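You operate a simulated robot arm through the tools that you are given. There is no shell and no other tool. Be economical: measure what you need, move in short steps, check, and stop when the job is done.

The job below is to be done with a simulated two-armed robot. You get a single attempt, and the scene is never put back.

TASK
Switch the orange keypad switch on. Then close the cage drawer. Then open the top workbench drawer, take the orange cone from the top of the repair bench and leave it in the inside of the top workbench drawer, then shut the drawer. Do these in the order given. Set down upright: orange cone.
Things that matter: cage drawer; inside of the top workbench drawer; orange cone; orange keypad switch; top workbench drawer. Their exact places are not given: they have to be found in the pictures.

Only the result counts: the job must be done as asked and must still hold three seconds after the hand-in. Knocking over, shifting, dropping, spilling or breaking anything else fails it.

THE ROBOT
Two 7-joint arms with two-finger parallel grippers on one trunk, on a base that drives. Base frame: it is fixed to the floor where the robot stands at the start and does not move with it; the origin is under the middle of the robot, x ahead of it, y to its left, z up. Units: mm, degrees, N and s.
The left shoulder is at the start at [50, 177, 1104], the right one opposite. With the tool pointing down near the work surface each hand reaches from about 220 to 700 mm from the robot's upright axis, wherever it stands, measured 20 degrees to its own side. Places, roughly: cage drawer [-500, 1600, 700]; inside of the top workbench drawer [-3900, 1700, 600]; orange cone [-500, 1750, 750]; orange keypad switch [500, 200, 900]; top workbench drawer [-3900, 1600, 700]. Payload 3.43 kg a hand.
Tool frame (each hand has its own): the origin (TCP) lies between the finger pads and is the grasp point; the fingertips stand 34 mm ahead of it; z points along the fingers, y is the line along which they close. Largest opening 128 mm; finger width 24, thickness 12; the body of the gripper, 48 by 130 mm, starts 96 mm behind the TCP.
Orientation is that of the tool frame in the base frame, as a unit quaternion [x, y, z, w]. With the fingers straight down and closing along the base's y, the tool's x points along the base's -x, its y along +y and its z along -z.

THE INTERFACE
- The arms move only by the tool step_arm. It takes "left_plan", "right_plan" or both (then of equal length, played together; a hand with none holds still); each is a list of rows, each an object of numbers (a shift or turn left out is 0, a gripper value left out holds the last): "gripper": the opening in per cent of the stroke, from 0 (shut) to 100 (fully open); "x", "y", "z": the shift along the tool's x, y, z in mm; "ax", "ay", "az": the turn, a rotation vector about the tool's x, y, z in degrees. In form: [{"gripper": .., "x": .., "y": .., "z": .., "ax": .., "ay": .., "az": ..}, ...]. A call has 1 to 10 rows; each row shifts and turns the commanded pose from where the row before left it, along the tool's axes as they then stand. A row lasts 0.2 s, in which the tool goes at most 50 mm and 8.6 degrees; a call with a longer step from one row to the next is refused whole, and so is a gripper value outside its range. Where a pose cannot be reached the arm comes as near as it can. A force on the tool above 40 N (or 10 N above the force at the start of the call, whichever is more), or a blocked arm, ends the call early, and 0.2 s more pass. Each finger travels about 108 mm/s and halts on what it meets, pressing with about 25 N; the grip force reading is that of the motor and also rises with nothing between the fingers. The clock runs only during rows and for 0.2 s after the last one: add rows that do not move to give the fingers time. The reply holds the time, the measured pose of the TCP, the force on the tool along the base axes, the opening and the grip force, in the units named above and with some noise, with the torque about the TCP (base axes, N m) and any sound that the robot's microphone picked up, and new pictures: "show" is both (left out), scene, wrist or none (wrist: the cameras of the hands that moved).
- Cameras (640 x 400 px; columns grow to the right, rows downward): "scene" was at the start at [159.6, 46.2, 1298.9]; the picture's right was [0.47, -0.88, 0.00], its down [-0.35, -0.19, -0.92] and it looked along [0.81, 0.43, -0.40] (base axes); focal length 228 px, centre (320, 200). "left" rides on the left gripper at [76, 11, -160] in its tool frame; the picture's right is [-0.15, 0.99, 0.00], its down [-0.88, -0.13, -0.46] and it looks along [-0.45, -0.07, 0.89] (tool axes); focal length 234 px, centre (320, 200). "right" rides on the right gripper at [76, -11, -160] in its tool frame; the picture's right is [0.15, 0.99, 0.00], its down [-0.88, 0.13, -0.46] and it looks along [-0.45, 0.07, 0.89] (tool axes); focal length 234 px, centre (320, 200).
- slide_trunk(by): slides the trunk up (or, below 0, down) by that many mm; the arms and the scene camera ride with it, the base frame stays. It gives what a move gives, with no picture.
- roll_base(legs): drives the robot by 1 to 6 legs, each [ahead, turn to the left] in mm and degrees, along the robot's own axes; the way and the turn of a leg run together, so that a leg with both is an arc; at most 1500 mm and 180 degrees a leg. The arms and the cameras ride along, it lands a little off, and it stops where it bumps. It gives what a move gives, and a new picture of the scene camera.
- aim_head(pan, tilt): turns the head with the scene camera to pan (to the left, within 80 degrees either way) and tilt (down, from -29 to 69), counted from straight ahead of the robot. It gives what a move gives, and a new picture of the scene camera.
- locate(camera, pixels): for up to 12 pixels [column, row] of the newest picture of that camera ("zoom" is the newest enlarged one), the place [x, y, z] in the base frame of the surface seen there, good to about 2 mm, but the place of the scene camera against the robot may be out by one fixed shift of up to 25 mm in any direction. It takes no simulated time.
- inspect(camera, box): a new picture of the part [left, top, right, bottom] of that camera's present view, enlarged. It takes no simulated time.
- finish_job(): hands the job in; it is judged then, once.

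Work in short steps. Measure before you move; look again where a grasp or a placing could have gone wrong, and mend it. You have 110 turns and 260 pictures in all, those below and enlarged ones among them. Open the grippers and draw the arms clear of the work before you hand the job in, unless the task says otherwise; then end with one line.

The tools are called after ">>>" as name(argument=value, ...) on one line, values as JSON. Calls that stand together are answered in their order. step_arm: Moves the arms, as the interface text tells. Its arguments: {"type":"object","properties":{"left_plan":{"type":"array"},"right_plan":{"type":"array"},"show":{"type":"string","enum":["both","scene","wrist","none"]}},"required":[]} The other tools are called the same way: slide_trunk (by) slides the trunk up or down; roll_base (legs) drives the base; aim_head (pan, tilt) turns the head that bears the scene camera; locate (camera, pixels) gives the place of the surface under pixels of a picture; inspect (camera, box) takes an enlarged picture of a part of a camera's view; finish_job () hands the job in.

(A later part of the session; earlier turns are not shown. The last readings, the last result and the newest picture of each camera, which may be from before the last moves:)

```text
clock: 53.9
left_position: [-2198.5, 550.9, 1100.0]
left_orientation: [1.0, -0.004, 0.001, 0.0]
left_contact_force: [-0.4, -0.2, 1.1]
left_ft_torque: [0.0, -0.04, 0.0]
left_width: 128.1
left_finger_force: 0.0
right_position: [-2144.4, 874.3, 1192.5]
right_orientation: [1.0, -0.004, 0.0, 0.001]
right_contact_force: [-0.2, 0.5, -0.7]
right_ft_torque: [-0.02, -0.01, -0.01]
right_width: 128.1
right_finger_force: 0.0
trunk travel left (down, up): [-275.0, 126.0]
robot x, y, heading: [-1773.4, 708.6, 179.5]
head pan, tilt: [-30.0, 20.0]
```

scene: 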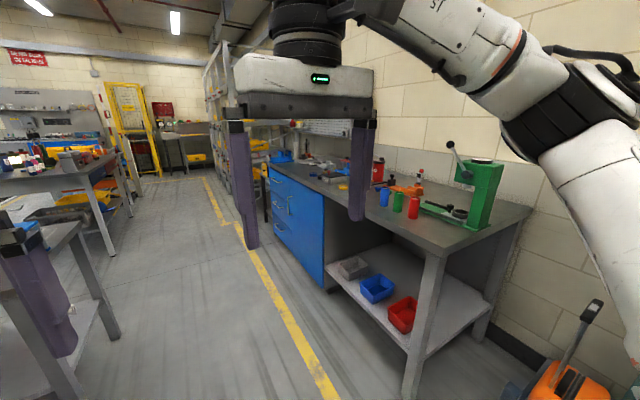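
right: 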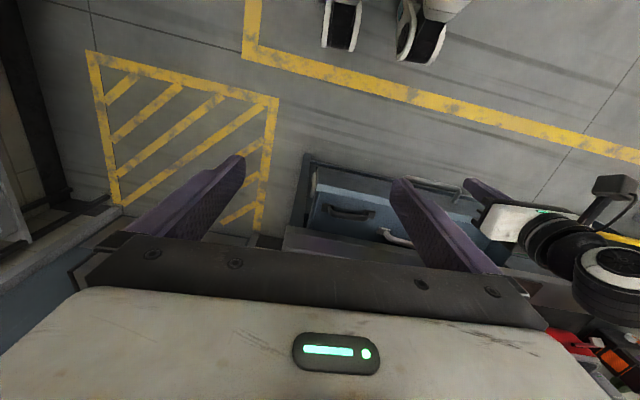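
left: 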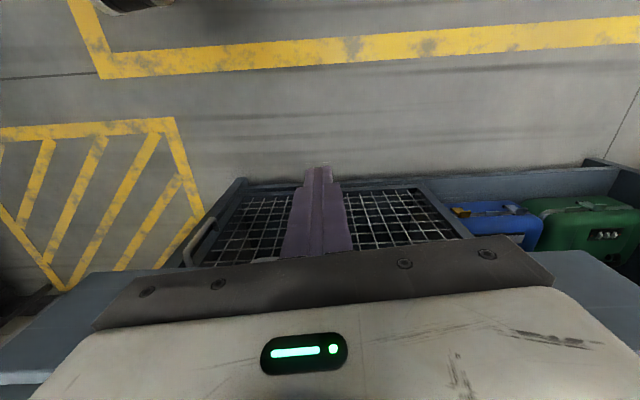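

The workbench with the blue three-drawer cabinet is ahead on the right. I measure its corner, drawers, and the tables on the left.

>>> inspect(camera="scene", box=[220, 120, 420, 300])

>>> locate(camera="scene", pixels=[[278, 181], [276, 205], [305, 195], [310, 250], [272, 172], [438, 250], [400, 230], [105, 320], [60, 225], [95, 165], [225, 180]])

```text
2.22 times, centred on (320, 210) of scene
```

zoom: 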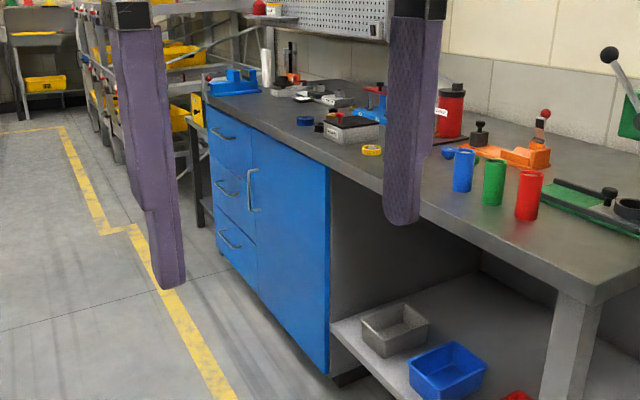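

```text
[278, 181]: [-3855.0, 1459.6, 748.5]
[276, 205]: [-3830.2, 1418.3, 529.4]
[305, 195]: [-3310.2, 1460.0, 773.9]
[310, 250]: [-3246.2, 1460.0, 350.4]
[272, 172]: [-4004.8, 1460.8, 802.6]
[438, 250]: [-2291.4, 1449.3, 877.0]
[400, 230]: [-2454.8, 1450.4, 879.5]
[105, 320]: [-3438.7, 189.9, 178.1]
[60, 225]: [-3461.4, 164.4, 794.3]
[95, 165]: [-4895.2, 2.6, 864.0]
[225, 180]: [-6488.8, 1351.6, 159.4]
```

The cabinet front is at y=1460, with the top-drawer handle near (-3850,1420,740). I drive on to x≈-3640 and turn right to face it.

>>> roll_base(legs=[[1200, 0], [660, 0.5], [0, -90]])

>>> aim_head(pan=15, tilt=40)

```text
clock: 67.0
left_position: [-3819.1, 1177.0, 1099.6]
left_orientation: [0.713, -0.701, 0.001, 0.001]
left_contact_force: [-0.3, 0.0, 1.1]
left_ft_torque: [-0.02, 0.0, -0.03]
left_width: 127.8
left_finger_force: 0.0
right_position: [-3494.3, 1131.9, 1193.0]
right_orientation: [0.714, -0.7, -0.001, 0.001]
right_contact_force: [-0.1, 0.4, 0.2]
right_ft_torque: [-0.03, 0.02, -0.03]
right_width: 127.9
right_finger_force: 0.0
trunk travel left (down, up): [-275.0, 126.0]
robot x, y, heading: [-3646.9, 756.4, 90.9]
head pan, tilt: [-30.0, 20.0]
```

scene: 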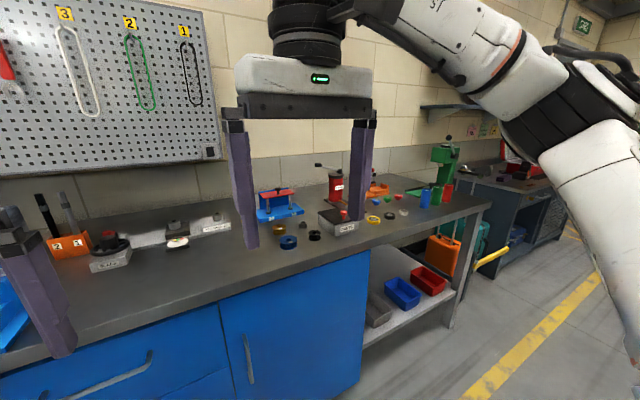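

```text
clock: 68.2
left_position: [-3817.9, 1176.0, 1098.4]
left_orientation: [0.714, -0.7, 0.001, 0.001]
left_contact_force: [0.8, 0.1, -0.6]
left_ft_torque: [0.0, -0.01, -0.02]
left_width: 127.9
left_finger_force: 0.0
right_position: [-3493.5, 1130.6, 1191.4]
right_orientation: [0.714, -0.7, 0.0, 0.0]
right_contact_force: [0.3, 0.3, 0.1]
right_ft_torque: [0.0, 0.01, 0.0]
right_width: 127.9
right_finger_force: 0.0
trunk travel left (down, up): [-275.0, 126.0]
robot x, y, heading: [-3649.6, 760.0, 91.3]
head pan, tilt: [15.0, 40.0]
```

scene: 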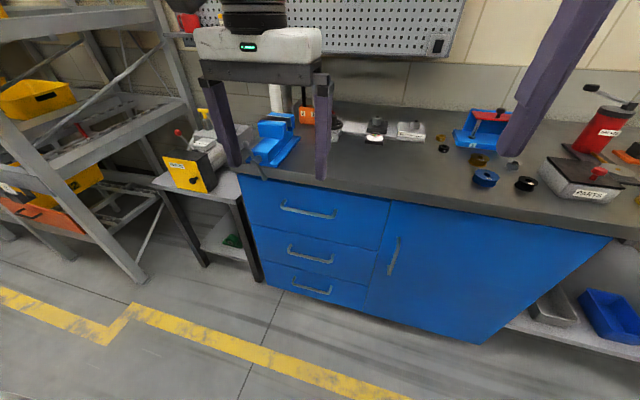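

The top drawer's handle runs from (281,204) to (337,214). I measure it and the drawer edges.

>>> locate(camera="scene", pixels=[[281, 203], [308, 211], [336, 215], [244, 185], [385, 205], [380, 248], [255, 228], [300, 190], [320, 186], [262, 150]])

>>> inspect(camera="scene", box=[230, 160, 410, 310])

>>> inspect(camera="left", box=[0, 0, 640, 400])

```text
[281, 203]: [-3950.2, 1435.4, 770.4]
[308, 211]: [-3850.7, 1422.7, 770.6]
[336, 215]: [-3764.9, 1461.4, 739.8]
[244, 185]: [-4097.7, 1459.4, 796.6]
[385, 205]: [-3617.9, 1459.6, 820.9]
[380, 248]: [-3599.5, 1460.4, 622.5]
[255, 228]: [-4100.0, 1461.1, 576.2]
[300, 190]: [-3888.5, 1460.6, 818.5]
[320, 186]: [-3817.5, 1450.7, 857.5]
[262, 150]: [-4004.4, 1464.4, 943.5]
```

```text
2.67 times, centred on (320, 235) of scene
```

zoom: 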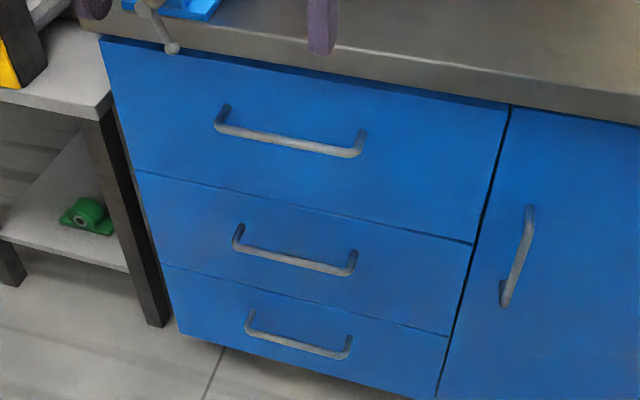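

```text
1.00 times, centred on (320, 200) of left
```

zoom: 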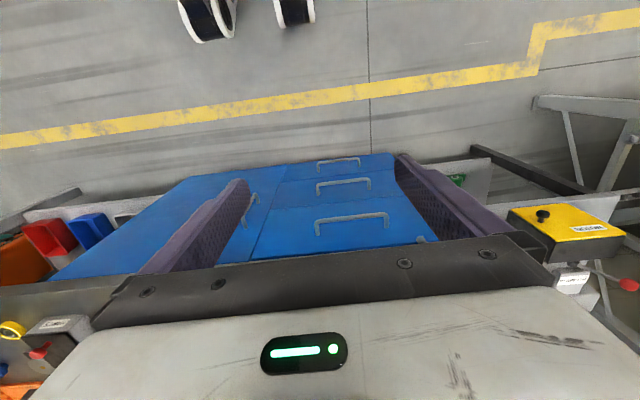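

In the left picture the top handle's bar runs (318,221)–(387,213). I measure it from that camera.

>>> locate(camera="left", pixels=[[319, 220], [340, 217], [352, 216], [370, 215], [386, 214], [352, 217], [352, 230], [388, 225], [319, 232], [300, 240]])

>>> inspect(camera="left", box=[280, 170, 440, 260])

```text
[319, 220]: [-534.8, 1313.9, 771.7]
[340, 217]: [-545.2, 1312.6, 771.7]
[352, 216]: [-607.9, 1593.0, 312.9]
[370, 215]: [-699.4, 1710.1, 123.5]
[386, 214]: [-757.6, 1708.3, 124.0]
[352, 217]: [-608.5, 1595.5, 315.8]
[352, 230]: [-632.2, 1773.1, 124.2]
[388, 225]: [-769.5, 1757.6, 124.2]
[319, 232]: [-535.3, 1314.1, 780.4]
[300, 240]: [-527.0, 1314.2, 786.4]
```

```text
4.00 times, centred on (360, 215) of left
```

zoom: 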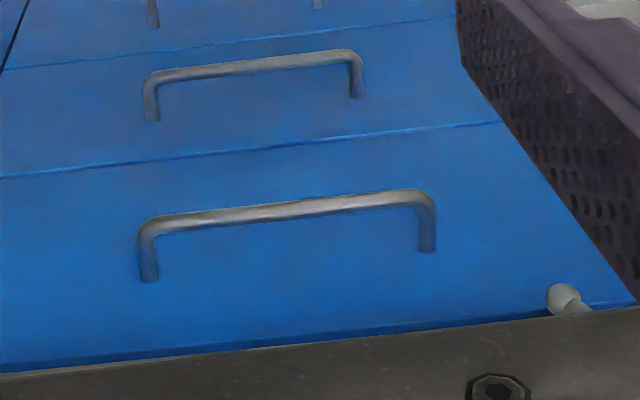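

The plain left picture was stale; I measure in the fresh enlargement instead.

>>> locate(camera="zoom", pixels=[[150, 222], [200, 218], [280, 209], [350, 202], [420, 197], [148, 275], [425, 245], [280, 320], [280, 150], [565, 295]])

```text
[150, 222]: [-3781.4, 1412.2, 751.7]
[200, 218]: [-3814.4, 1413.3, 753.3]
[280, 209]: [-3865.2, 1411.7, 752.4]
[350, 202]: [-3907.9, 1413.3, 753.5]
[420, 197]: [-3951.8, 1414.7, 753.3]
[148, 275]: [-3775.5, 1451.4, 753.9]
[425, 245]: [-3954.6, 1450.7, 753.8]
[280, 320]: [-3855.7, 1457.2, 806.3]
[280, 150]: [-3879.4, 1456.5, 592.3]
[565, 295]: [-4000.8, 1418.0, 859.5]
```

The handle bar is at x -3780…-3952, y≈1413, z≈753, with about 37 mm behind it, and a vise rod sticks out at (-4000,1418,859). I'll grasp the bar with the tool horizontal, closing vertically; first I roll the left tool 90° about its z.

>>> step_arm(left_plan=[{"x": -30, "az": 8.5}, {"x": -30, "az": 8.5}, {"az": 8.5}, {"az": 8.5}, {"az": 8.5}, {"az": 8.5}, {"az": 8.5}, {"az": 8.5}, {"az": 8.5}, {"az": 8.5}], show="none")

```text
clock: 70.4
left_position: [-3854.0, 1232.4, 1110.3]
left_orientation: [-0.052, 0.999, -0.002, 0.001]
left_contact_force: [-0.2, -0.1, 0.5]
left_ft_torque: [-0.03, -0.01, -0.02]
left_width: 128.1
left_finger_force: 0.1
left hand out of reach, approached as far as the arm can: row 1, 2
right_position: [-3494.2, 1131.0, 1192.3]
right_orientation: [0.714, -0.7, 0.0, 0.0]
right_contact_force: [-0.1, -0.5, -0.1]
right_ft_torque: [-0.04, 0.01, 0.01]
right_width: 128.4
right_finger_force: 0.0
trunk travel left (down, up): [-275.0, 126.0]
robot x, y, heading: [-3647.6, 757.5, 91.2]
head pan, tilt: [15.0, 40.0]
```

The roll works (84°). Now I finish it and pitch the fingers forward.

>>> step_arm(left_plan=[{"az": 5}, {"ax": -8.5}, {"ax": -8.5}, {"ax": -8.5}, {"ax": -8.5}, {"ax": -8.5}, {"ax": -8.5}, {"ax": -8.5}, {"ax": -8.5}, {"ax": -8.5}])

```text
clock: 72.6
left_position: [-3851.1, 1245.8, 1112.5]
left_orientation: [-0.008, 0.787, 0.617, -0.006]
left_contact_force: [-0.1, 0.5, 0.2]
left_ft_torque: [0.02, -0.01, -0.04]
left_width: 128.0
left_finger_force: 0.1
left hand out of reach, approached as far as the arm can: row 10
right_position: [-3494.4, 1131.7, 1191.9]
right_orientation: [0.714, -0.7, 0.001, 0.0]
right_contact_force: [0.3, 0.7, -0.1]
right_ft_torque: [-0.03, -0.05, 0.0]
right_width: 128.0
right_finger_force: 0.0
trunk travel left (down, up): [-275.0, 126.0]
robot x, y, heading: [-3646.6, 759.6, 91.0]
head pan, tilt: [15.0, 40.0]
```

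scene: 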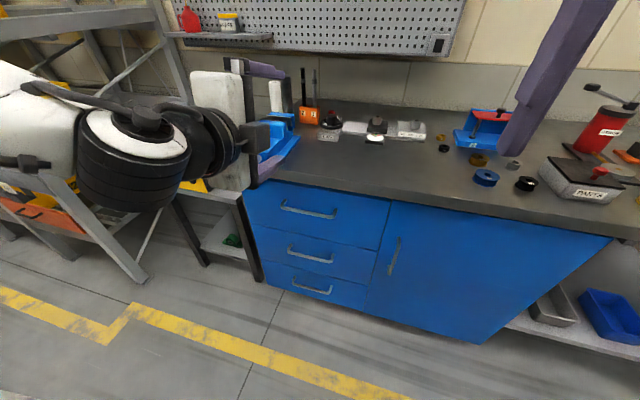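
left: 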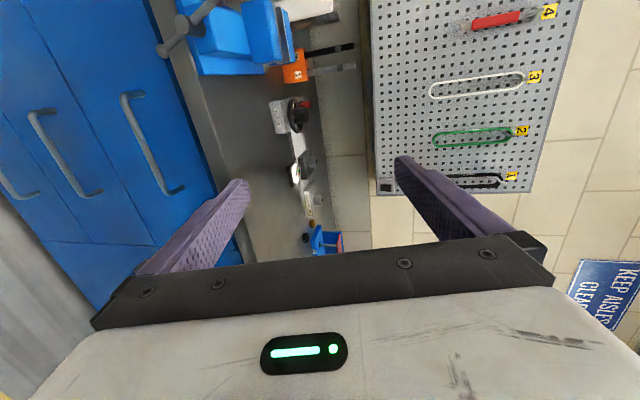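

The tool points forward, 14° below level, the handle visible at (150,145) in the left picture. I slide the trunk down 200 and lower the hand toward handle height.

>>> slide_trunk(by=-200)

>>> step_arm(left_plan=[{"y": -37, "z": 3, "x": 14}, {"y": -37, "z": 3}, {"y": -37, "z": 3}, {"y": -37, "z": 3}, {}])

```text
clock: 74.7
left_position: [-3850.5, 1244.4, 914.6]
left_orientation: [-0.007, 0.787, 0.617, -0.006]
left_contact_force: [0.1, 0.3, 0.8]
left_ft_torque: [0.01, 0.0, -0.04]
left_width: 128.2
left_finger_force: 0.1
right_position: [-3494.8, 1131.8, 992.3]
right_orientation: [0.713, -0.701, 0.0, -0.001]
right_contact_force: [-0.1, 0.4, -0.1]
right_ft_torque: [0.02, -0.01, 0.01]
right_width: 127.9
right_finger_force: 0.1
trunk travel left (down, up): [-75.0, 326.0]
robot x, y, heading: [-3642.6, 757.5, 91.4]
head pan, tilt: [15.0, 40.0]
```

```text
clock: 75.9
left_position: [-3863.1, 1248.6, 771.0]
left_orientation: [-0.007, 0.786, 0.618, -0.006]
left_contact_force: [0.5, 0.0, -0.1]
left_ft_torque: [0.01, 0.0, 0.01]
left_width: 128.3
left_finger_force: 0.0
left hand out of reach, approached as far as the arm can: row 1, 2, 3
right_position: [-3494.1, 1132.1, 993.2]
right_orientation: [0.714, -0.701, 0.0, 0.001]
right_contact_force: [0.3, -0.4, -0.2]
right_ft_torque: [0.02, 0.02, -0.01]
right_width: 128.0
right_finger_force: 0.0
trunk travel left (down, up): [-75.0, 326.0]
robot x, y, heading: [-3644.0, 757.1, 90.9]
head pan, tilt: [15.0, 40.0]
```

scene: 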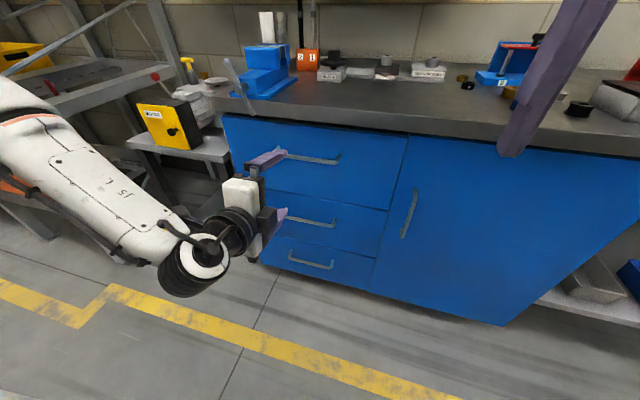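
left: 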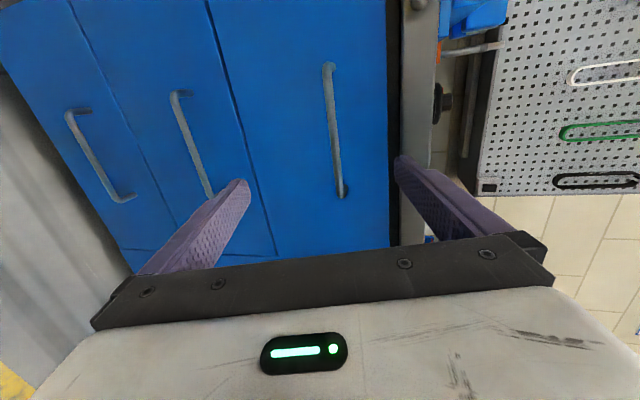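

The handle bar lies between the open fingers in the left view (330–340, 65–195). I re-measure it.

>>> locate(camera="left", pixels=[[328, 75], [333, 110], [337, 150], [342, 190], [393, 150], [300, 150]])

```text
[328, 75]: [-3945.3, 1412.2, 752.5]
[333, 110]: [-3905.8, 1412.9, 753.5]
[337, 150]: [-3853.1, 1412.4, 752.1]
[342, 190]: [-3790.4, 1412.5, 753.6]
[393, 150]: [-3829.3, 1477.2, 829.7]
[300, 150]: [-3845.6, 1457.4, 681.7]
```

Bar confirmed at (y 1413, z 753). I narrow the opening to 45 % and advance to TCP y≈1395 with the bar between the fingers.

>>> step_arm(left_plan=[{"gripper": 45, "z": 30, "y": 16.7}, {"z": 40}, {"z": 40}, {"z": 20}, {"z": 17}, {}])

```text
clock: 77.3
left_position: [-3864.1, 1395.0, 753.2]
left_orientation: [-0.007, 0.787, 0.617, -0.005]
left_contact_force: [0.2, 0.3, 0.1]
left_ft_torque: [0.01, -0.01, 0.02]
left_width: 57.6
left_finger_force: 0.2
right_position: [-3494.7, 1131.4, 991.8]
right_orientation: [0.714, -0.7, -0.001, 0.0]
right_contact_force: [-0.2, 0.1, 0.6]
right_ft_torque: [0.01, 0.02, -0.01]
right_width: 128.0
right_finger_force: 0.1
trunk travel left (down, up): [-75.0, 326.0]
robot x, y, heading: [-3647.4, 757.7, 91.1]
head pan, tilt: [15.0, 40.0]
```

scene: 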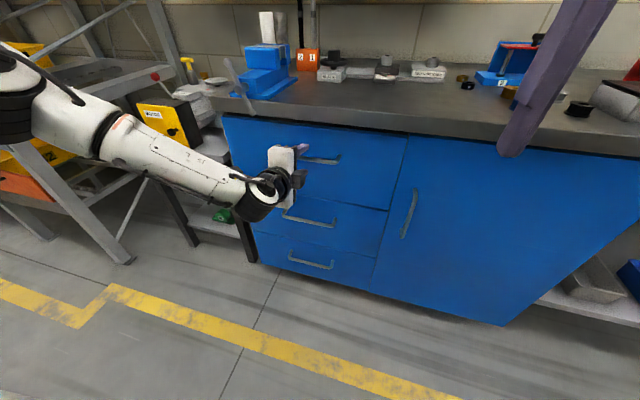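
left: 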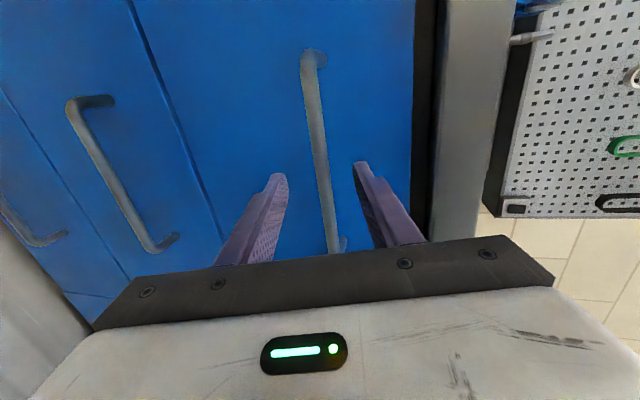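

The bar is between the fingers. I close on it.

>>> step_arm(left_plan=[{"gripper": 0}, {}, {}, {}], show="wrist")

```text
clock: 78.3
left_position: [-3864.6, 1396.1, 754.5]
left_orientation: [-0.009, 0.785, 0.62, -0.006]
left_contact_force: [-1.5, 3.1, 12.1]
left_ft_torque: [0.29, 0.3, -0.44]
left_width: 11.9
left_finger_force: 45.6
right_position: [-3494.8, 1131.1, 993.2]
right_orientation: [0.714, -0.7, -0.001, 0.0]
right_contact_force: [0.0, 0.6, 0.1]
right_ft_torque: [0.0, -0.03, 0.0]
right_width: 128.1
right_finger_force: 0.2
trunk travel left (down, up): [-75.0, 326.0]
robot x, y, heading: [-3648.3, 758.3, 91.0]
head pan, tilt: [15.0, 40.0]
```

left: 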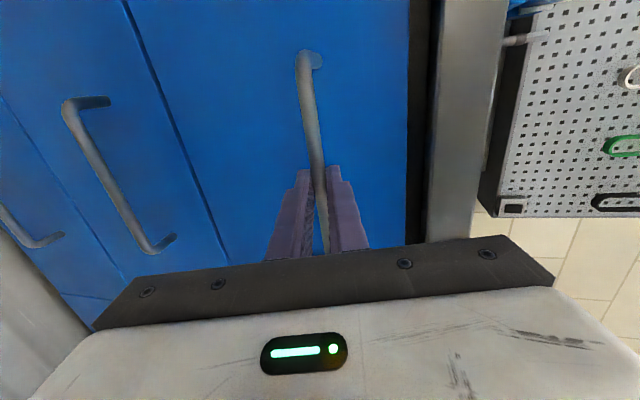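

Gripped (11.9 mm, on the bar). I pull the drawer straight out (−y) 140 mm with the arm.

>>> step_arm(left_plan=[{"z": -10, "y": -2.4}, {"z": -18, "y": -4.4}, {"z": -18, "y": -4.4}, {"z": -18, "y": -4.4}, {"z": -18, "y": -4.4}, {"z": -18, "y": -4.4}, {"z": -18, "y": -4.4}, {"z": -18, "y": -4.4}, {}])

```text
clock: 80.3
left_position: [-3864.3, 1256.4, 755.2]
left_orientation: [-0.011, 0.782, 0.622, -0.01]
left_contact_force: [-20.1, -0.7, 27.4]
left_ft_torque: [0.6, 0.35, -0.66]
left_width: 11.8
left_finger_force: 45.3
right_position: [-3495.6, 1130.0, 992.9]
right_orientation: [0.714, -0.7, -0.001, -0.002]
right_contact_force: [0.8, -0.1, 0.9]
right_ft_torque: [0.01, -0.02, 0.0]
right_width: 128.0
right_finger_force: 0.0
trunk travel left (down, up): [-75.0, 326.0]
robot x, y, heading: [-3648.2, 758.5, 91.0]
head pan, tilt: [15.0, 40.0]
```

scene: 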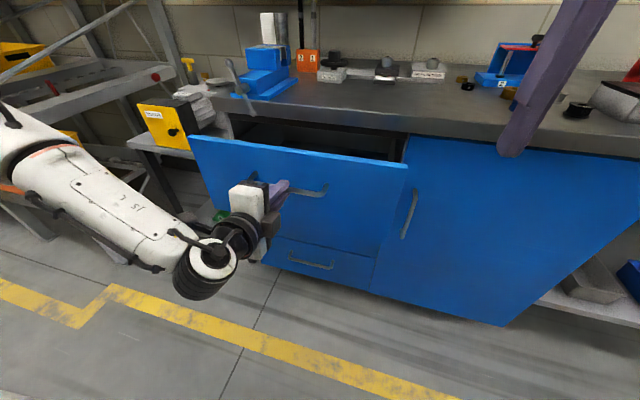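
left: 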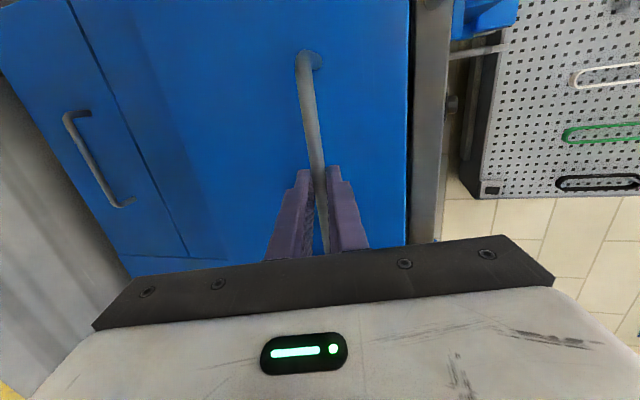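

The drawer is 140 mm out. There is some side load (−20 x, +27 z), so I ease the hand a few mm that way and pull on by driving back 130.

>>> step_arm(left_plan=[{"x": 3, "y": 4, "z": -1}, {}], show="none")

>>> roll_base(legs=[[-130, 0]])

```text
clock: 80.9
left_position: [-3862.5, 1256.7, 755.3]
left_orientation: [-0.008, 0.786, 0.618, -0.007]
left_contact_force: [-4.8, -0.2, 14.1]
left_ft_torque: [0.31, 0.63, 1.34]
left_width: 11.5
left_finger_force: 44.6
right_position: [-3494.5, 1129.8, 993.1]
right_orientation: [0.713, -0.701, -0.002, 0.001]
right_contact_force: [0.2, 0.7, 0.5]
right_ft_torque: [0.0, 0.01, -0.03]
right_width: 128.2
right_finger_force: 0.0
trunk travel left (down, up): [-75.0, 326.0]
robot x, y, heading: [-3650.2, 754.8, 91.0]
head pan, tilt: [15.0, 40.0]
```

```text
clock: 82.2
left_position: [-3863.3, 1128.9, 755.0]
left_orientation: [-0.01, 0.786, 0.618, -0.008]
left_contact_force: [-24.0, 0.2, 6.9]
left_ft_torque: [0.11, 0.48, 0.06]
left_width: 11.8
left_finger_force: 45.0
right_position: [-3492.5, 1003.2, 992.4]
right_orientation: [0.713, -0.702, 0.0, 0.0]
right_contact_force: [-0.3, 0.0, 0.0]
right_ft_torque: [0.01, -0.01, 0.01]
right_width: 127.8
right_finger_force: 0.1
trunk travel left (down, up): [-75.0, 326.0]
robot x, y, heading: [-3647.6, 630.8, 91.0]
head pan, tilt: [15.0, 40.0]
```

scene: 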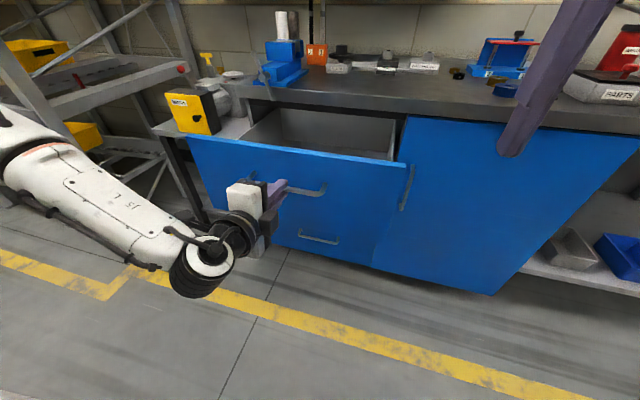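

The drawer is open about 267 mm. I release the bar, draw the hand straight back, and look into the drawer.

>>> step_arm(left_plan=[{"gripper": 50}, {}, {"z": -30}, {"z": -40}, {"z": -30}], show="none")

>>> slide_trunk(by=250)

>>> aim_head(pan=22, tilt=50)

```text
clock: 83.4
left_position: [-3848.2, 1102.0, 744.6]
left_orientation: [-0.011, 0.785, 0.619, -0.009]
left_contact_force: [1.0, -0.2, 0.4]
left_ft_torque: [0.01, 0.02, -0.01]
left_width: 64.1
left_finger_force: 0.0
left hand out of reach, approached as far as the arm can: row 3, 4, 5
right_position: [-3490.6, 1003.8, 991.5]
right_orientation: [0.713, -0.701, 0.0, 0.001]
right_contact_force: [-0.3, -0.9, 0.6]
right_ft_torque: [-0.02, 0.05, 0.01]
right_width: 128.0
right_finger_force: 0.0
trunk travel left (down, up): [-75.0, 326.0]
robot x, y, heading: [-3645.9, 629.5, 90.8]
head pan, tilt: [15.0, 40.0]
```

```text
clock: 86.0
left_position: [-3847.5, 1101.8, 995.9]
left_orientation: [-0.01, 0.786, 0.618, -0.007]
left_contact_force: [-0.7, 1.4, 0.2]
left_ft_torque: [-0.02, 0.0, 0.0]
left_width: 64.0
left_finger_force: 0.0
right_position: [-3491.9, 1002.9, 1241.0]
right_orientation: [0.713, -0.701, 0.0, 0.001]
right_contact_force: [-0.5, 0.1, 0.0]
right_ft_torque: [0.03, -0.01, 0.0]
right_width: 128.0
right_finger_force: 0.1
trunk travel left (down, up): [-325.0, 76.0]
robot x, y, heading: [-3642.7, 627.6, 90.8]
head pan, tilt: [15.0, 40.0]
```

```text
clock: 86.7
left_position: [-3846.9, 1102.1, 995.2]
left_orientation: [-0.01, 0.786, 0.618, -0.009]
left_contact_force: [0.2, -0.6, -0.7]
left_ft_torque: [0.02, 0.02, 0.0]
left_width: 64.1
left_finger_force: 0.1
right_position: [-3492.2, 1003.6, 1241.9]
right_orientation: [0.713, -0.701, 0.0, 0.001]
right_contact_force: [0.2, 0.8, -0.3]
right_ft_torque: [0.01, -0.02, -0.01]
right_width: 128.1
right_finger_force: 0.0
trunk travel left (down, up): [-325.0, 76.0]
robot x, y, heading: [-3649.5, 632.2, 90.8]
head pan, tilt: [22.0, 50.0]
```

scene: 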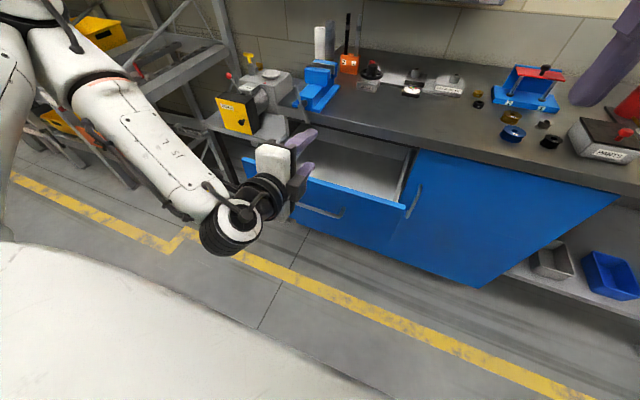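

The drawer stands open. I measure its interior floor and edges.

>>> inspect(camera="scene", box=[230, 100, 470, 250])

>>> locate(camera="scene", pixels=[[380, 188], [350, 182], [350, 160], [395, 160], [405, 208], [345, 193], [320, 155], [412, 148], [320, 130], [365, 150]])

```text
2.67 times, centred on (350, 175) of scene
```

zoom: 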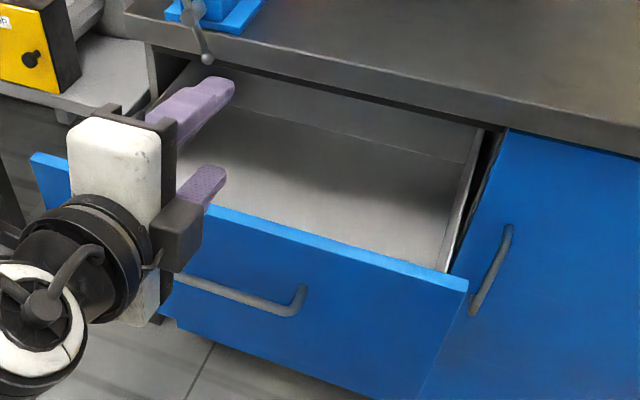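

```text
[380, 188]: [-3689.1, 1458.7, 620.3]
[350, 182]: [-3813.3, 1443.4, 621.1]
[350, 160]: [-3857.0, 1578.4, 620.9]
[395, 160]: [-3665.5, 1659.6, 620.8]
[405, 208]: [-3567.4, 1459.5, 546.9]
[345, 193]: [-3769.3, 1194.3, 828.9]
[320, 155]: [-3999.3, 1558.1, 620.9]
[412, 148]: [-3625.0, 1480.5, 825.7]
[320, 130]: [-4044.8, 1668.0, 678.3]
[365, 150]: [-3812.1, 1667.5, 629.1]
```

The drawer floor is at z≈620 and the opening spans y≈1200…1450, enough for the cone (~165 mm tall). Before fetching it I turn the left tool back to pointing down.

>>> step_arm(left_plan=[{"z": -20, "y": 40, "ax": 8.4}, {"y": 20, "ax": 8.4}, {"ax": 8.4}, {"ax": 8.4}, {"ax": 8.4}, {"ax": 8.4}, {"ax": 8.4}, {"ax": 8.4}, {"ax": 8.4}, {"gripper": 100}], show="none")

>>> step_arm(left_plan=[{"az": -8.6}, {"az": -8.6}, {"az": -8.6}, {"az": -8.6}, {"az": -8.6}, {"az": -8.6}, {"az": -8.6}, {"az": -8.6}, {"az": -8.6}, {"az": -8.6}])

```text
clock: 88.9
left_position: [-3843.2, 1120.3, 1054.4]
left_orientation: [-0.012, 1.0, 0.006, -0.001]
left_contact_force: [0.6, 0.0, 0.4]
left_ft_torque: [0.01, 0.0, 0.02]
left_width: 127.8
left_finger_force: 0.0
left hand out of reach, approached as far as the arm can: row 1
right_position: [-3491.2, 1002.5, 1241.7]
right_orientation: [0.713, -0.701, 0.0, 0.001]
right_contact_force: [-0.2, -0.8, -0.8]
right_ft_torque: [0.03, -0.04, 0.02]
right_width: 128.0
right_finger_force: 0.1
trunk travel left (down, up): [-325.0, 76.0]
robot x, y, heading: [-3646.1, 626.9, 90.8]
head pan, tilt: [22.0, 50.0]
```

```text
clock: 91.1
left_position: [-3841.7, 1120.8, 1055.1]
left_orientation: [-0.693, 0.721, 0.006, 0.004]
left_contact_force: [-0.6, -0.6, 0.8]
left_ft_torque: [0.01, -0.02, -0.01]
left_width: 128.3
left_finger_force: 0.0
right_position: [-3491.1, 1002.8, 1242.3]
right_orientation: [0.713, -0.701, 0.0, -0.001]
right_contact_force: [1.1, 0.3, -0.2]
right_ft_torque: [0.0, 0.02, 0.02]
right_width: 127.9
right_finger_force: 0.1
trunk travel left (down, up): [-325.0, 76.0]
robot x, y, heading: [-3645.9, 629.9, 91.1]
head pan, tilt: [22.0, 50.0]
```

scene: 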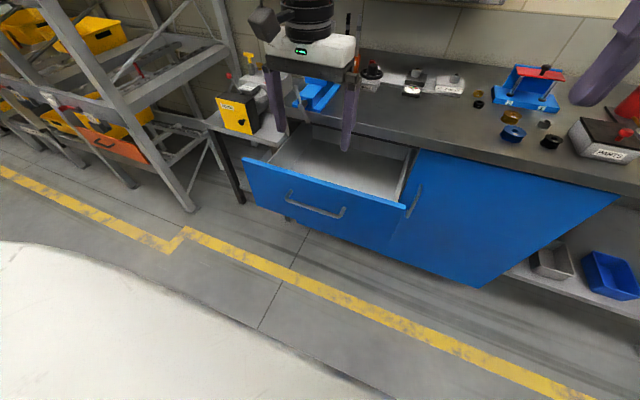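
left: 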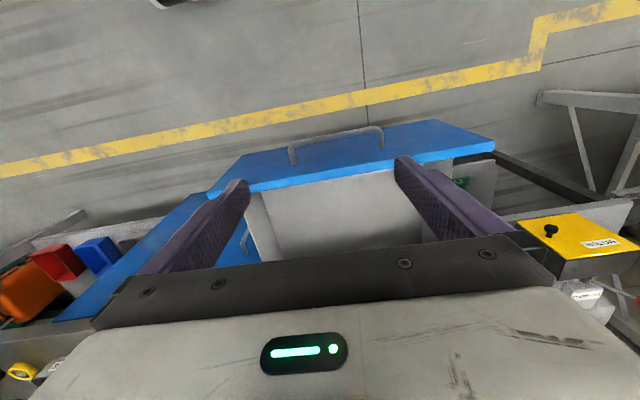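

The left tool points down again and its camera sees the drawer inside. I measure the floor and rim with it before leaving.

>>> locate(camera="left", pixels=[[330, 210], [360, 225], [300, 200], [340, 245], [290, 183], [390, 165], [340, 175], [272, 230], [245, 180], [340, 135]])

```text
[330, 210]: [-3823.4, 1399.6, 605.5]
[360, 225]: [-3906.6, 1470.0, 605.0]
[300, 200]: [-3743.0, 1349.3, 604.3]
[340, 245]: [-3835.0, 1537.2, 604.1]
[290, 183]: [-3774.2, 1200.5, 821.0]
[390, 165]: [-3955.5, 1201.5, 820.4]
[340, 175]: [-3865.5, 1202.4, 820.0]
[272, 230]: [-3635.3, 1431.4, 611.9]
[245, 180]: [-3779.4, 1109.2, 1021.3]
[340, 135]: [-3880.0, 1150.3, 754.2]
```

Floor z≈605, front rim z≈820 at y≈1202. Now I drive back to the repair bench for the cone.

>>> roll_base(legs=[[0, -90.5], [1500, 0], [1500, 0], [240, 0], [0, 89.5]])

>>> aim_head(pan=15, tilt=25)

```text
clock: 98.3
left_position: [-2646.6, 834.8, 1049.4]
left_orientation: [0.028, 1.0, -0.007, 0.005]
left_contact_force: [0.0, 0.1, 0.9]
left_ft_torque: [-0.05, 0.06, -0.02]
left_width: 128.0
left_finger_force: 0.1
right_position: [-2771.8, 504.9, 1241.2]
right_orientation: [-0.02, 0.999, -0.031, -0.001]
right_contact_force: [-0.1, 0.4, 0.8]
right_ft_torque: [0.02, 0.04, -0.02]
right_width: 127.9
right_finger_force: 0.1
trunk travel left (down, up): [-325.0, 76.0]
robot x, y, heading: [-3145.3, 631.3, 1.0]
head pan, tilt: [22.0, 50.0]
stopped in leg 2: the robot was blocked; the commanded pose is now the measured one
```

scene: 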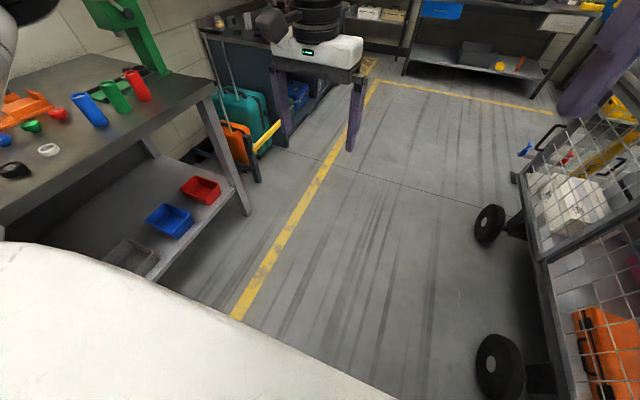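

```text
clock: 99.2
left_position: [-2648.3, 836.2, 1049.6]
left_orientation: [0.029, 1.0, -0.008, 0.006]
left_contact_force: [0.2, 0.3, -0.1]
left_ft_torque: [0.01, 0.0, -0.01]
left_width: 128.2
left_finger_force: 0.1
right_position: [-2770.8, 503.5, 1241.1]
right_orientation: [-0.02, 0.999, -0.031, 0.0]
right_contact_force: [-0.6, -0.4, 0.0]
right_ft_torque: [0.01, 0.02, 0.0]
right_width: 128.2
right_finger_force: 0.0
trunk travel left (down, up): [-325.0, 76.0]
robot x, y, heading: [-3143.2, 634.5, 0.4]
head pan, tilt: [15.0, 25.0]
```

scene: 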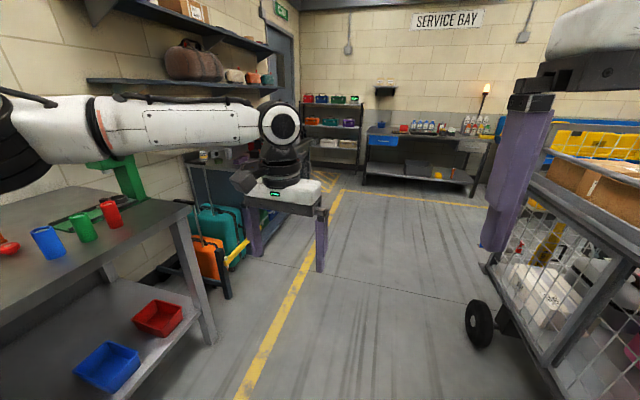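

The drive was blocked at x≈-3145. I look to both sides to see what touches.

>>> aim_head(pan=-75, tilt=25)

>>> aim_head(pan=75, tilt=25)

```text
clock: 100.9
left_position: [-2647.5, 834.9, 1049.3]
left_orientation: [0.029, 1.0, -0.008, 0.006]
left_contact_force: [-0.3, -0.7, 1.1]
left_ft_torque: [-0.01, 0.01, 0.01]
left_width: 128.0
left_finger_force: 0.0
right_position: [-2771.5, 506.0, 1240.9]
right_orientation: [-0.02, 0.999, -0.03, 0.0]
right_contact_force: [1.0, -0.1, -0.1]
right_ft_torque: [0.0, 0.02, 0.01]
right_width: 127.8
right_finger_force: 0.0
trunk travel left (down, up): [-325.0, 76.0]
robot x, y, heading: [-3144.8, 633.6, 0.5]
head pan, tilt: [-75.0, 25.0]
```

scene: 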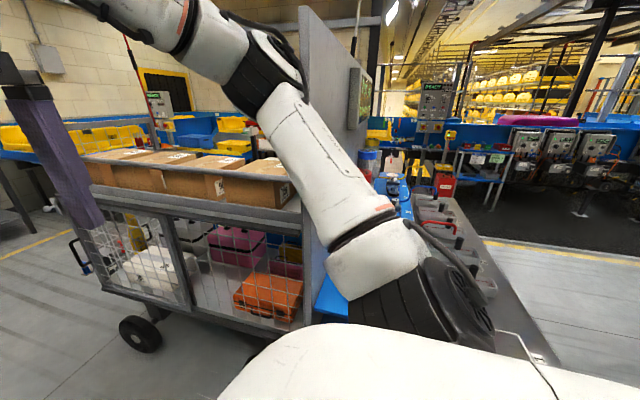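

```text
clock: 103.2
left_position: [-2648.2, 835.5, 1049.0]
left_orientation: [0.028, 1.0, -0.009, 0.006]
left_contact_force: [1.0, 0.4, -0.6]
left_ft_torque: [-0.01, -0.04, -0.01]
left_width: 128.0
left_finger_force: 0.0
right_position: [-2771.2, 504.8, 1240.7]
right_orientation: [-0.019, 0.999, -0.031, -0.001]
right_contact_force: [0.7, 0.4, -0.3]
right_ft_torque: [0.0, 0.02, 0.01]
right_width: 128.0
right_finger_force: 0.0
trunk travel left (down, up): [-325.0, 76.0]
robot x, y, heading: [-3142.6, 630.6, 0.5]
head pan, tilt: [75.0, 25.0]
```

scene: 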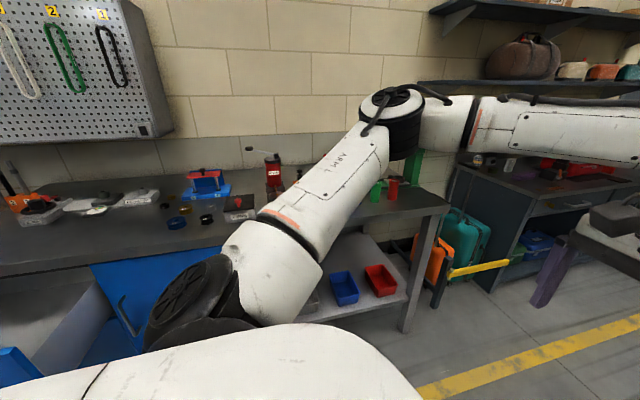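

The right elbow touched the tall partition on the right. I back off and shift the path further left (y≈830), then look again.

>>> roll_base(legs=[[-250, 0], [0, 40], [300, 0], [0, -40]])

>>> aim_head(pan=-60, tilt=20)

```text
clock: 110.4
left_position: [-2674.1, 1019.8, 1053.9]
left_orientation: [0.023, 1.0, 0.002, 0.007]
left_contact_force: [0.5, -0.8, 0.4]
left_ft_torque: [0.0, -0.04, -0.05]
left_width: 127.7
left_finger_force: 0.1
right_position: [-2793.2, 680.0, 1240.8]
right_orientation: [-0.02, 1.0, -0.016, 0.001]
right_contact_force: [-0.1, 0.6, -0.1]
right_ft_torque: [0.0, -0.01, 0.02]
right_width: 128.0
right_finger_force: 0.1
trunk travel left (down, up): [-325.0, 76.0]
robot x, y, heading: [-3164.3, 830.6, 1.0]
head pan, tilt: [75.0, 25.0]
```

scene: 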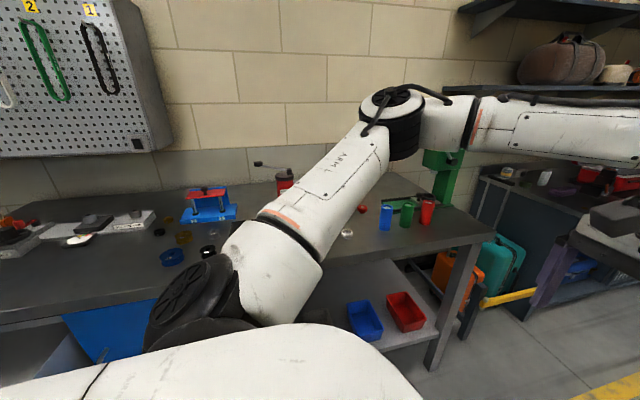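

```text
clock: 112.6
left_position: [-2673.7, 1020.2, 1053.8]
left_orientation: [0.023, 1.0, 0.002, 0.007]
left_contact_force: [0.1, 0.0, -0.7]
left_ft_torque: [0.01, -0.03, 0.0]
left_width: 128.0
left_finger_force: 0.1
right_position: [-2793.2, 680.1, 1240.2]
right_orientation: [-0.02, 1.0, -0.015, 0.001]
right_contact_force: [0.2, -1.3, 0.6]
right_ft_torque: [0.01, 0.01, -0.01]
right_width: 128.0
right_finger_force: 0.0
trunk travel left (down, up): [-325.0, 76.0]
robot x, y, heading: [-3166.6, 828.5, 1.2]
head pan, tilt: [-60.0, 20.0]
```

scene: 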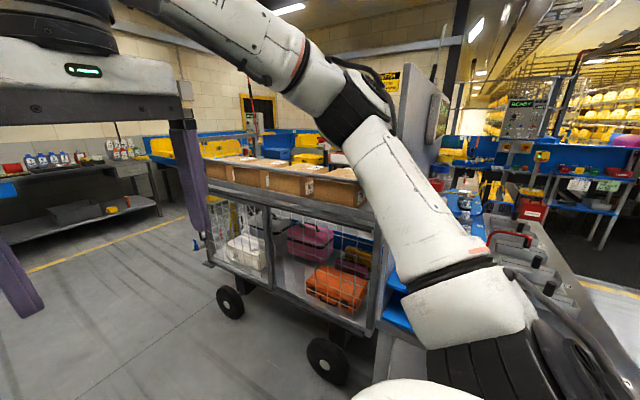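

I measure the right elbow against the partition and cart.

>>> locate(camera="scene", pixels=[[350, 100], [330, 130], [365, 130], [415, 100], [438, 60], [375, 230], [360, 200], [410, 160], [335, 170]])

```text
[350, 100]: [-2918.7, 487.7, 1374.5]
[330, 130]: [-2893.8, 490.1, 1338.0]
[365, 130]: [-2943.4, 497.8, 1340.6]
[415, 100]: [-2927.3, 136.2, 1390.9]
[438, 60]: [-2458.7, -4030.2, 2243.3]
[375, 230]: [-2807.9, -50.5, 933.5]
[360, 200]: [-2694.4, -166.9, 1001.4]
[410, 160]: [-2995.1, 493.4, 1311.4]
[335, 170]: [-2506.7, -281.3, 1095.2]
```

There are now over 250 mm of clearance to the partition (edge y≈136). I drive on to x≈-415 and turn to the repair bench.

>>> roll_base(legs=[[1400, -1.5], [1350, 0], [0, 90]])

>>> aim_head(pan=15, tilt=25)

```text
clock: 129.9
left_position: [-577.2, 1311.0, 1053.8]
left_orientation: [-0.681, 0.732, 0.006, 0.004]
left_contact_force: [-0.3, 0.1, 0.7]
left_ft_torque: [-0.01, 0.02, -0.01]
left_width: 127.7
left_finger_force: 0.1
right_position: [-240.2, 1181.8, 1240.7]
right_orientation: [0.712, -0.702, 0.01, -0.01]
right_contact_force: [-0.9, 0.2, 0.3]
right_ft_torque: [0.02, -0.02, 0.01]
right_width: 128.2
right_finger_force: 0.0
trunk travel left (down, up): [-325.0, 76.0]
robot x, y, heading: [-395.6, 813.3, 89.9]
head pan, tilt: [-60.0, 20.0]
```

scene: 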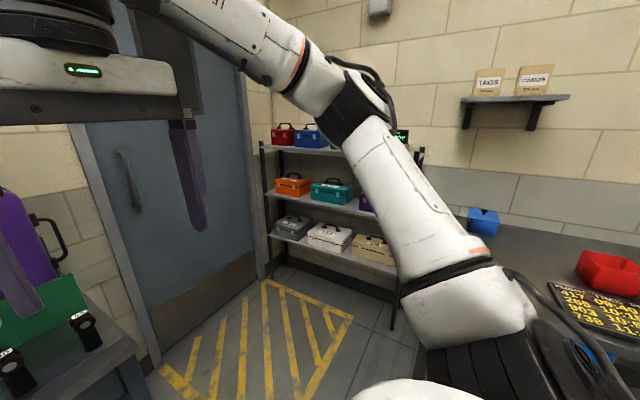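

```text
clock: 131.4
left_position: [-576.8, 1311.0, 1054.1]
left_orientation: [-0.681, 0.732, 0.006, 0.004]
left_contact_force: [0.5, -0.4, -0.5]
left_ft_torque: [-0.01, 0.01, 0.02]
left_width: 127.8
left_finger_force: 0.0
right_position: [-239.0, 1181.9, 1240.9]
right_orientation: [0.712, -0.702, 0.009, -0.011]
right_contact_force: [-0.3, -0.1, -0.3]
right_ft_torque: [0.0, 0.01, -0.01]
right_width: 127.9
right_finger_force: 0.1
trunk travel left (down, up): [-325.0, 76.0]
robot x, y, heading: [-396.0, 811.6, 89.6]
head pan, tilt: [15.0, 25.0]
```

scene: 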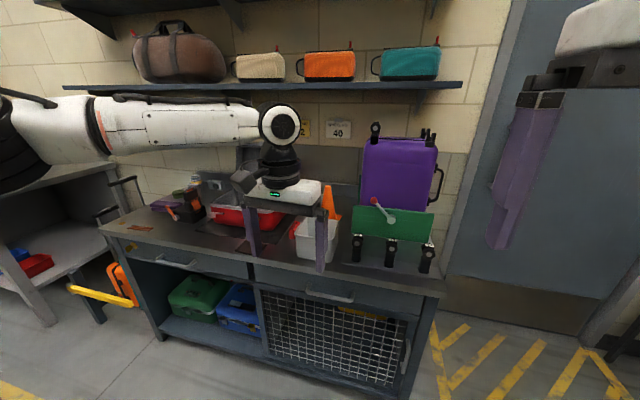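

I measure the shelf over the bench, the cone and its neighbours.

>>> locate(camera="scene", pixels=[[300, 88], [380, 85], [328, 190], [333, 215], [300, 225], [320, 262], [290, 248], [365, 170], [372, 126], [400, 190], [265, 190], [240, 145]])

>>> inspect(camera="scene", box=[200, 70, 450, 270])

```text
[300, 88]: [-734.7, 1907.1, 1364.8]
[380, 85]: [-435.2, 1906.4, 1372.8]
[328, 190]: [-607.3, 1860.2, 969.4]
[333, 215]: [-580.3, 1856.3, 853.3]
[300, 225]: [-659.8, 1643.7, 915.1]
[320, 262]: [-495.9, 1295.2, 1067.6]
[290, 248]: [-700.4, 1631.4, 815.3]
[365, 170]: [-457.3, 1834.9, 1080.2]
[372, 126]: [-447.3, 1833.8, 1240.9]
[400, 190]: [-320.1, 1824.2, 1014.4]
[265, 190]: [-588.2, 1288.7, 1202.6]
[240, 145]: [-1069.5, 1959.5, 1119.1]
```

```text
2.00 times, centred on (325, 170) of scene
```

zoom: 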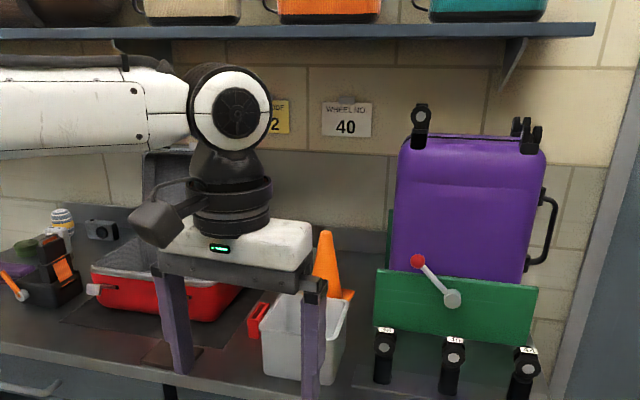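

The cone stands at about (-606,1865), the shelf front is at y≈1907, z≈1360. I check how far the robot's base reaches forward using the wheels seen in the left camera.

>>> inspect(camera="left", box=[0, 0, 640, 400])

>>> inspect(camera="right", box=[0, 0, 640, 400])

```text
1.00 times, centred on (320, 200) of left
```

zoom: 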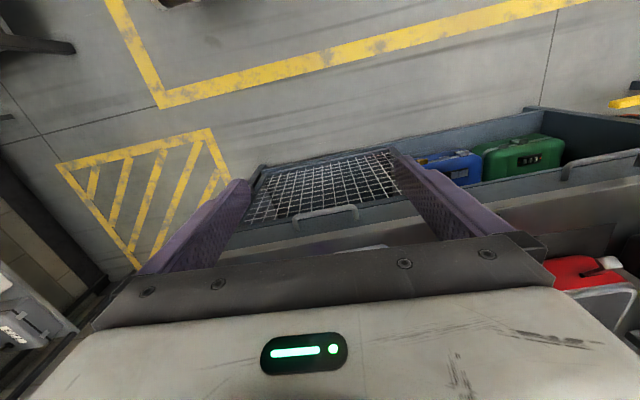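

```text
1.00 times, centred on (320, 200) of right
```

zoom: 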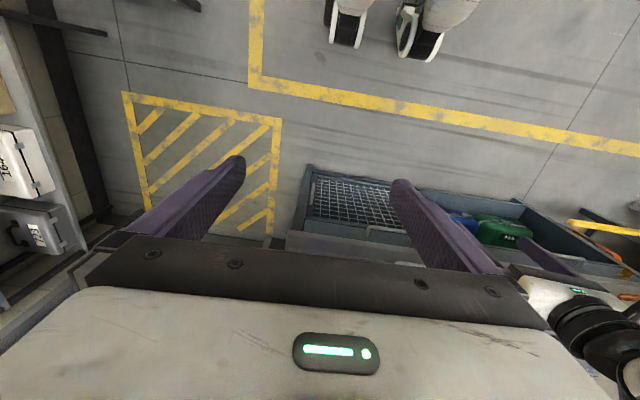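

The wheels show at (345,45) and (420,55) in the right picture; I measure their front.

>>> locate(camera="zoom", pixels=[[345, 44], [420, 60], [405, 50], [450, 15], [330, 20]])

```text
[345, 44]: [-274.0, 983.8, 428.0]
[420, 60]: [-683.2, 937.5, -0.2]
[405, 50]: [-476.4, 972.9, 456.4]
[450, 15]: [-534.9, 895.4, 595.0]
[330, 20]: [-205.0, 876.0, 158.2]
```

The lower body's front is only ~175 mm ahead of the axis. I drive 430 mm forward, which leaves the hand over the bin and short of the cone.

>>> roll_base(legs=[[300, 0], [130, 0]])

>>> inspect(camera="left", box=[0, 0, 640, 400])

```text
clock: 134.3
left_position: [-571.2, 1743.7, 1055.3]
left_orientation: [-0.68, 0.733, 0.006, 0.003]
left_contact_force: [-0.4, -0.3, -0.3]
left_ft_torque: [-0.06, 0.03, 0.01]
left_width: 127.8
left_finger_force: 0.0
right_position: [-235.4, 1614.6, 1239.7]
right_orientation: [0.711, -0.703, 0.011, -0.01]
right_contact_force: [0.0, 0.5, -0.2]
right_ft_torque: [-0.06, -0.01, 0.01]
right_width: 128.0
right_finger_force: 0.0
trunk travel left (down, up): [-325.0, 76.0]
robot x, y, heading: [-397.0, 1244.6, 89.5]
head pan, tilt: [15.0, 25.0]
```

scene: 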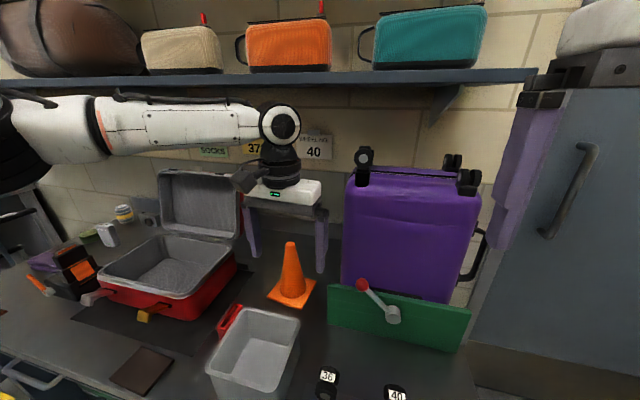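

```text
1.00 times, centred on (320, 200) of left
```

zoom: 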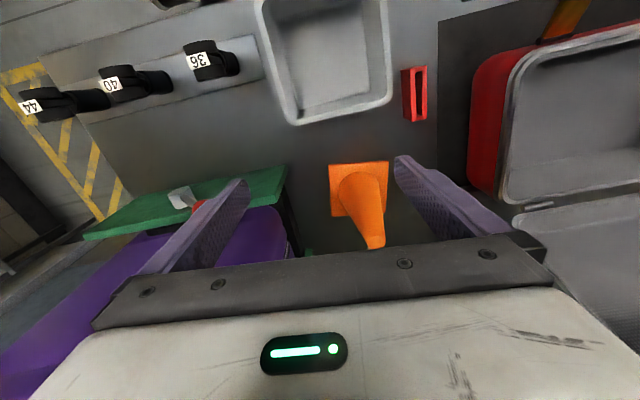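

The cone and its square base are clear in the left view (base ~(330–389,162–216), tip (374,245)). I measure.

>>> locate(camera="zoom", pixels=[[334, 167], [385, 164], [336, 212], [373, 243], [362, 180], [368, 220], [345, 190], [382, 190], [360, 125], [285, 170], [445, 120], [330, 120]])

```text
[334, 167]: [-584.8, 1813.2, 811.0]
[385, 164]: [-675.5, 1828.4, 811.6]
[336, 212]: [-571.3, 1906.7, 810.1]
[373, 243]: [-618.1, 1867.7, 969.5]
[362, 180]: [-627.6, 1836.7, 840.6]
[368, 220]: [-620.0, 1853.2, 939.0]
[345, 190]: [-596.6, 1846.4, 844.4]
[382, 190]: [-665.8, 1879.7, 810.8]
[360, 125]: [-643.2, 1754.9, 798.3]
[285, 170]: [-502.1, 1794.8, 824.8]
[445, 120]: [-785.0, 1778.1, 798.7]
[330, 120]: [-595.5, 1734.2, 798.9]
```

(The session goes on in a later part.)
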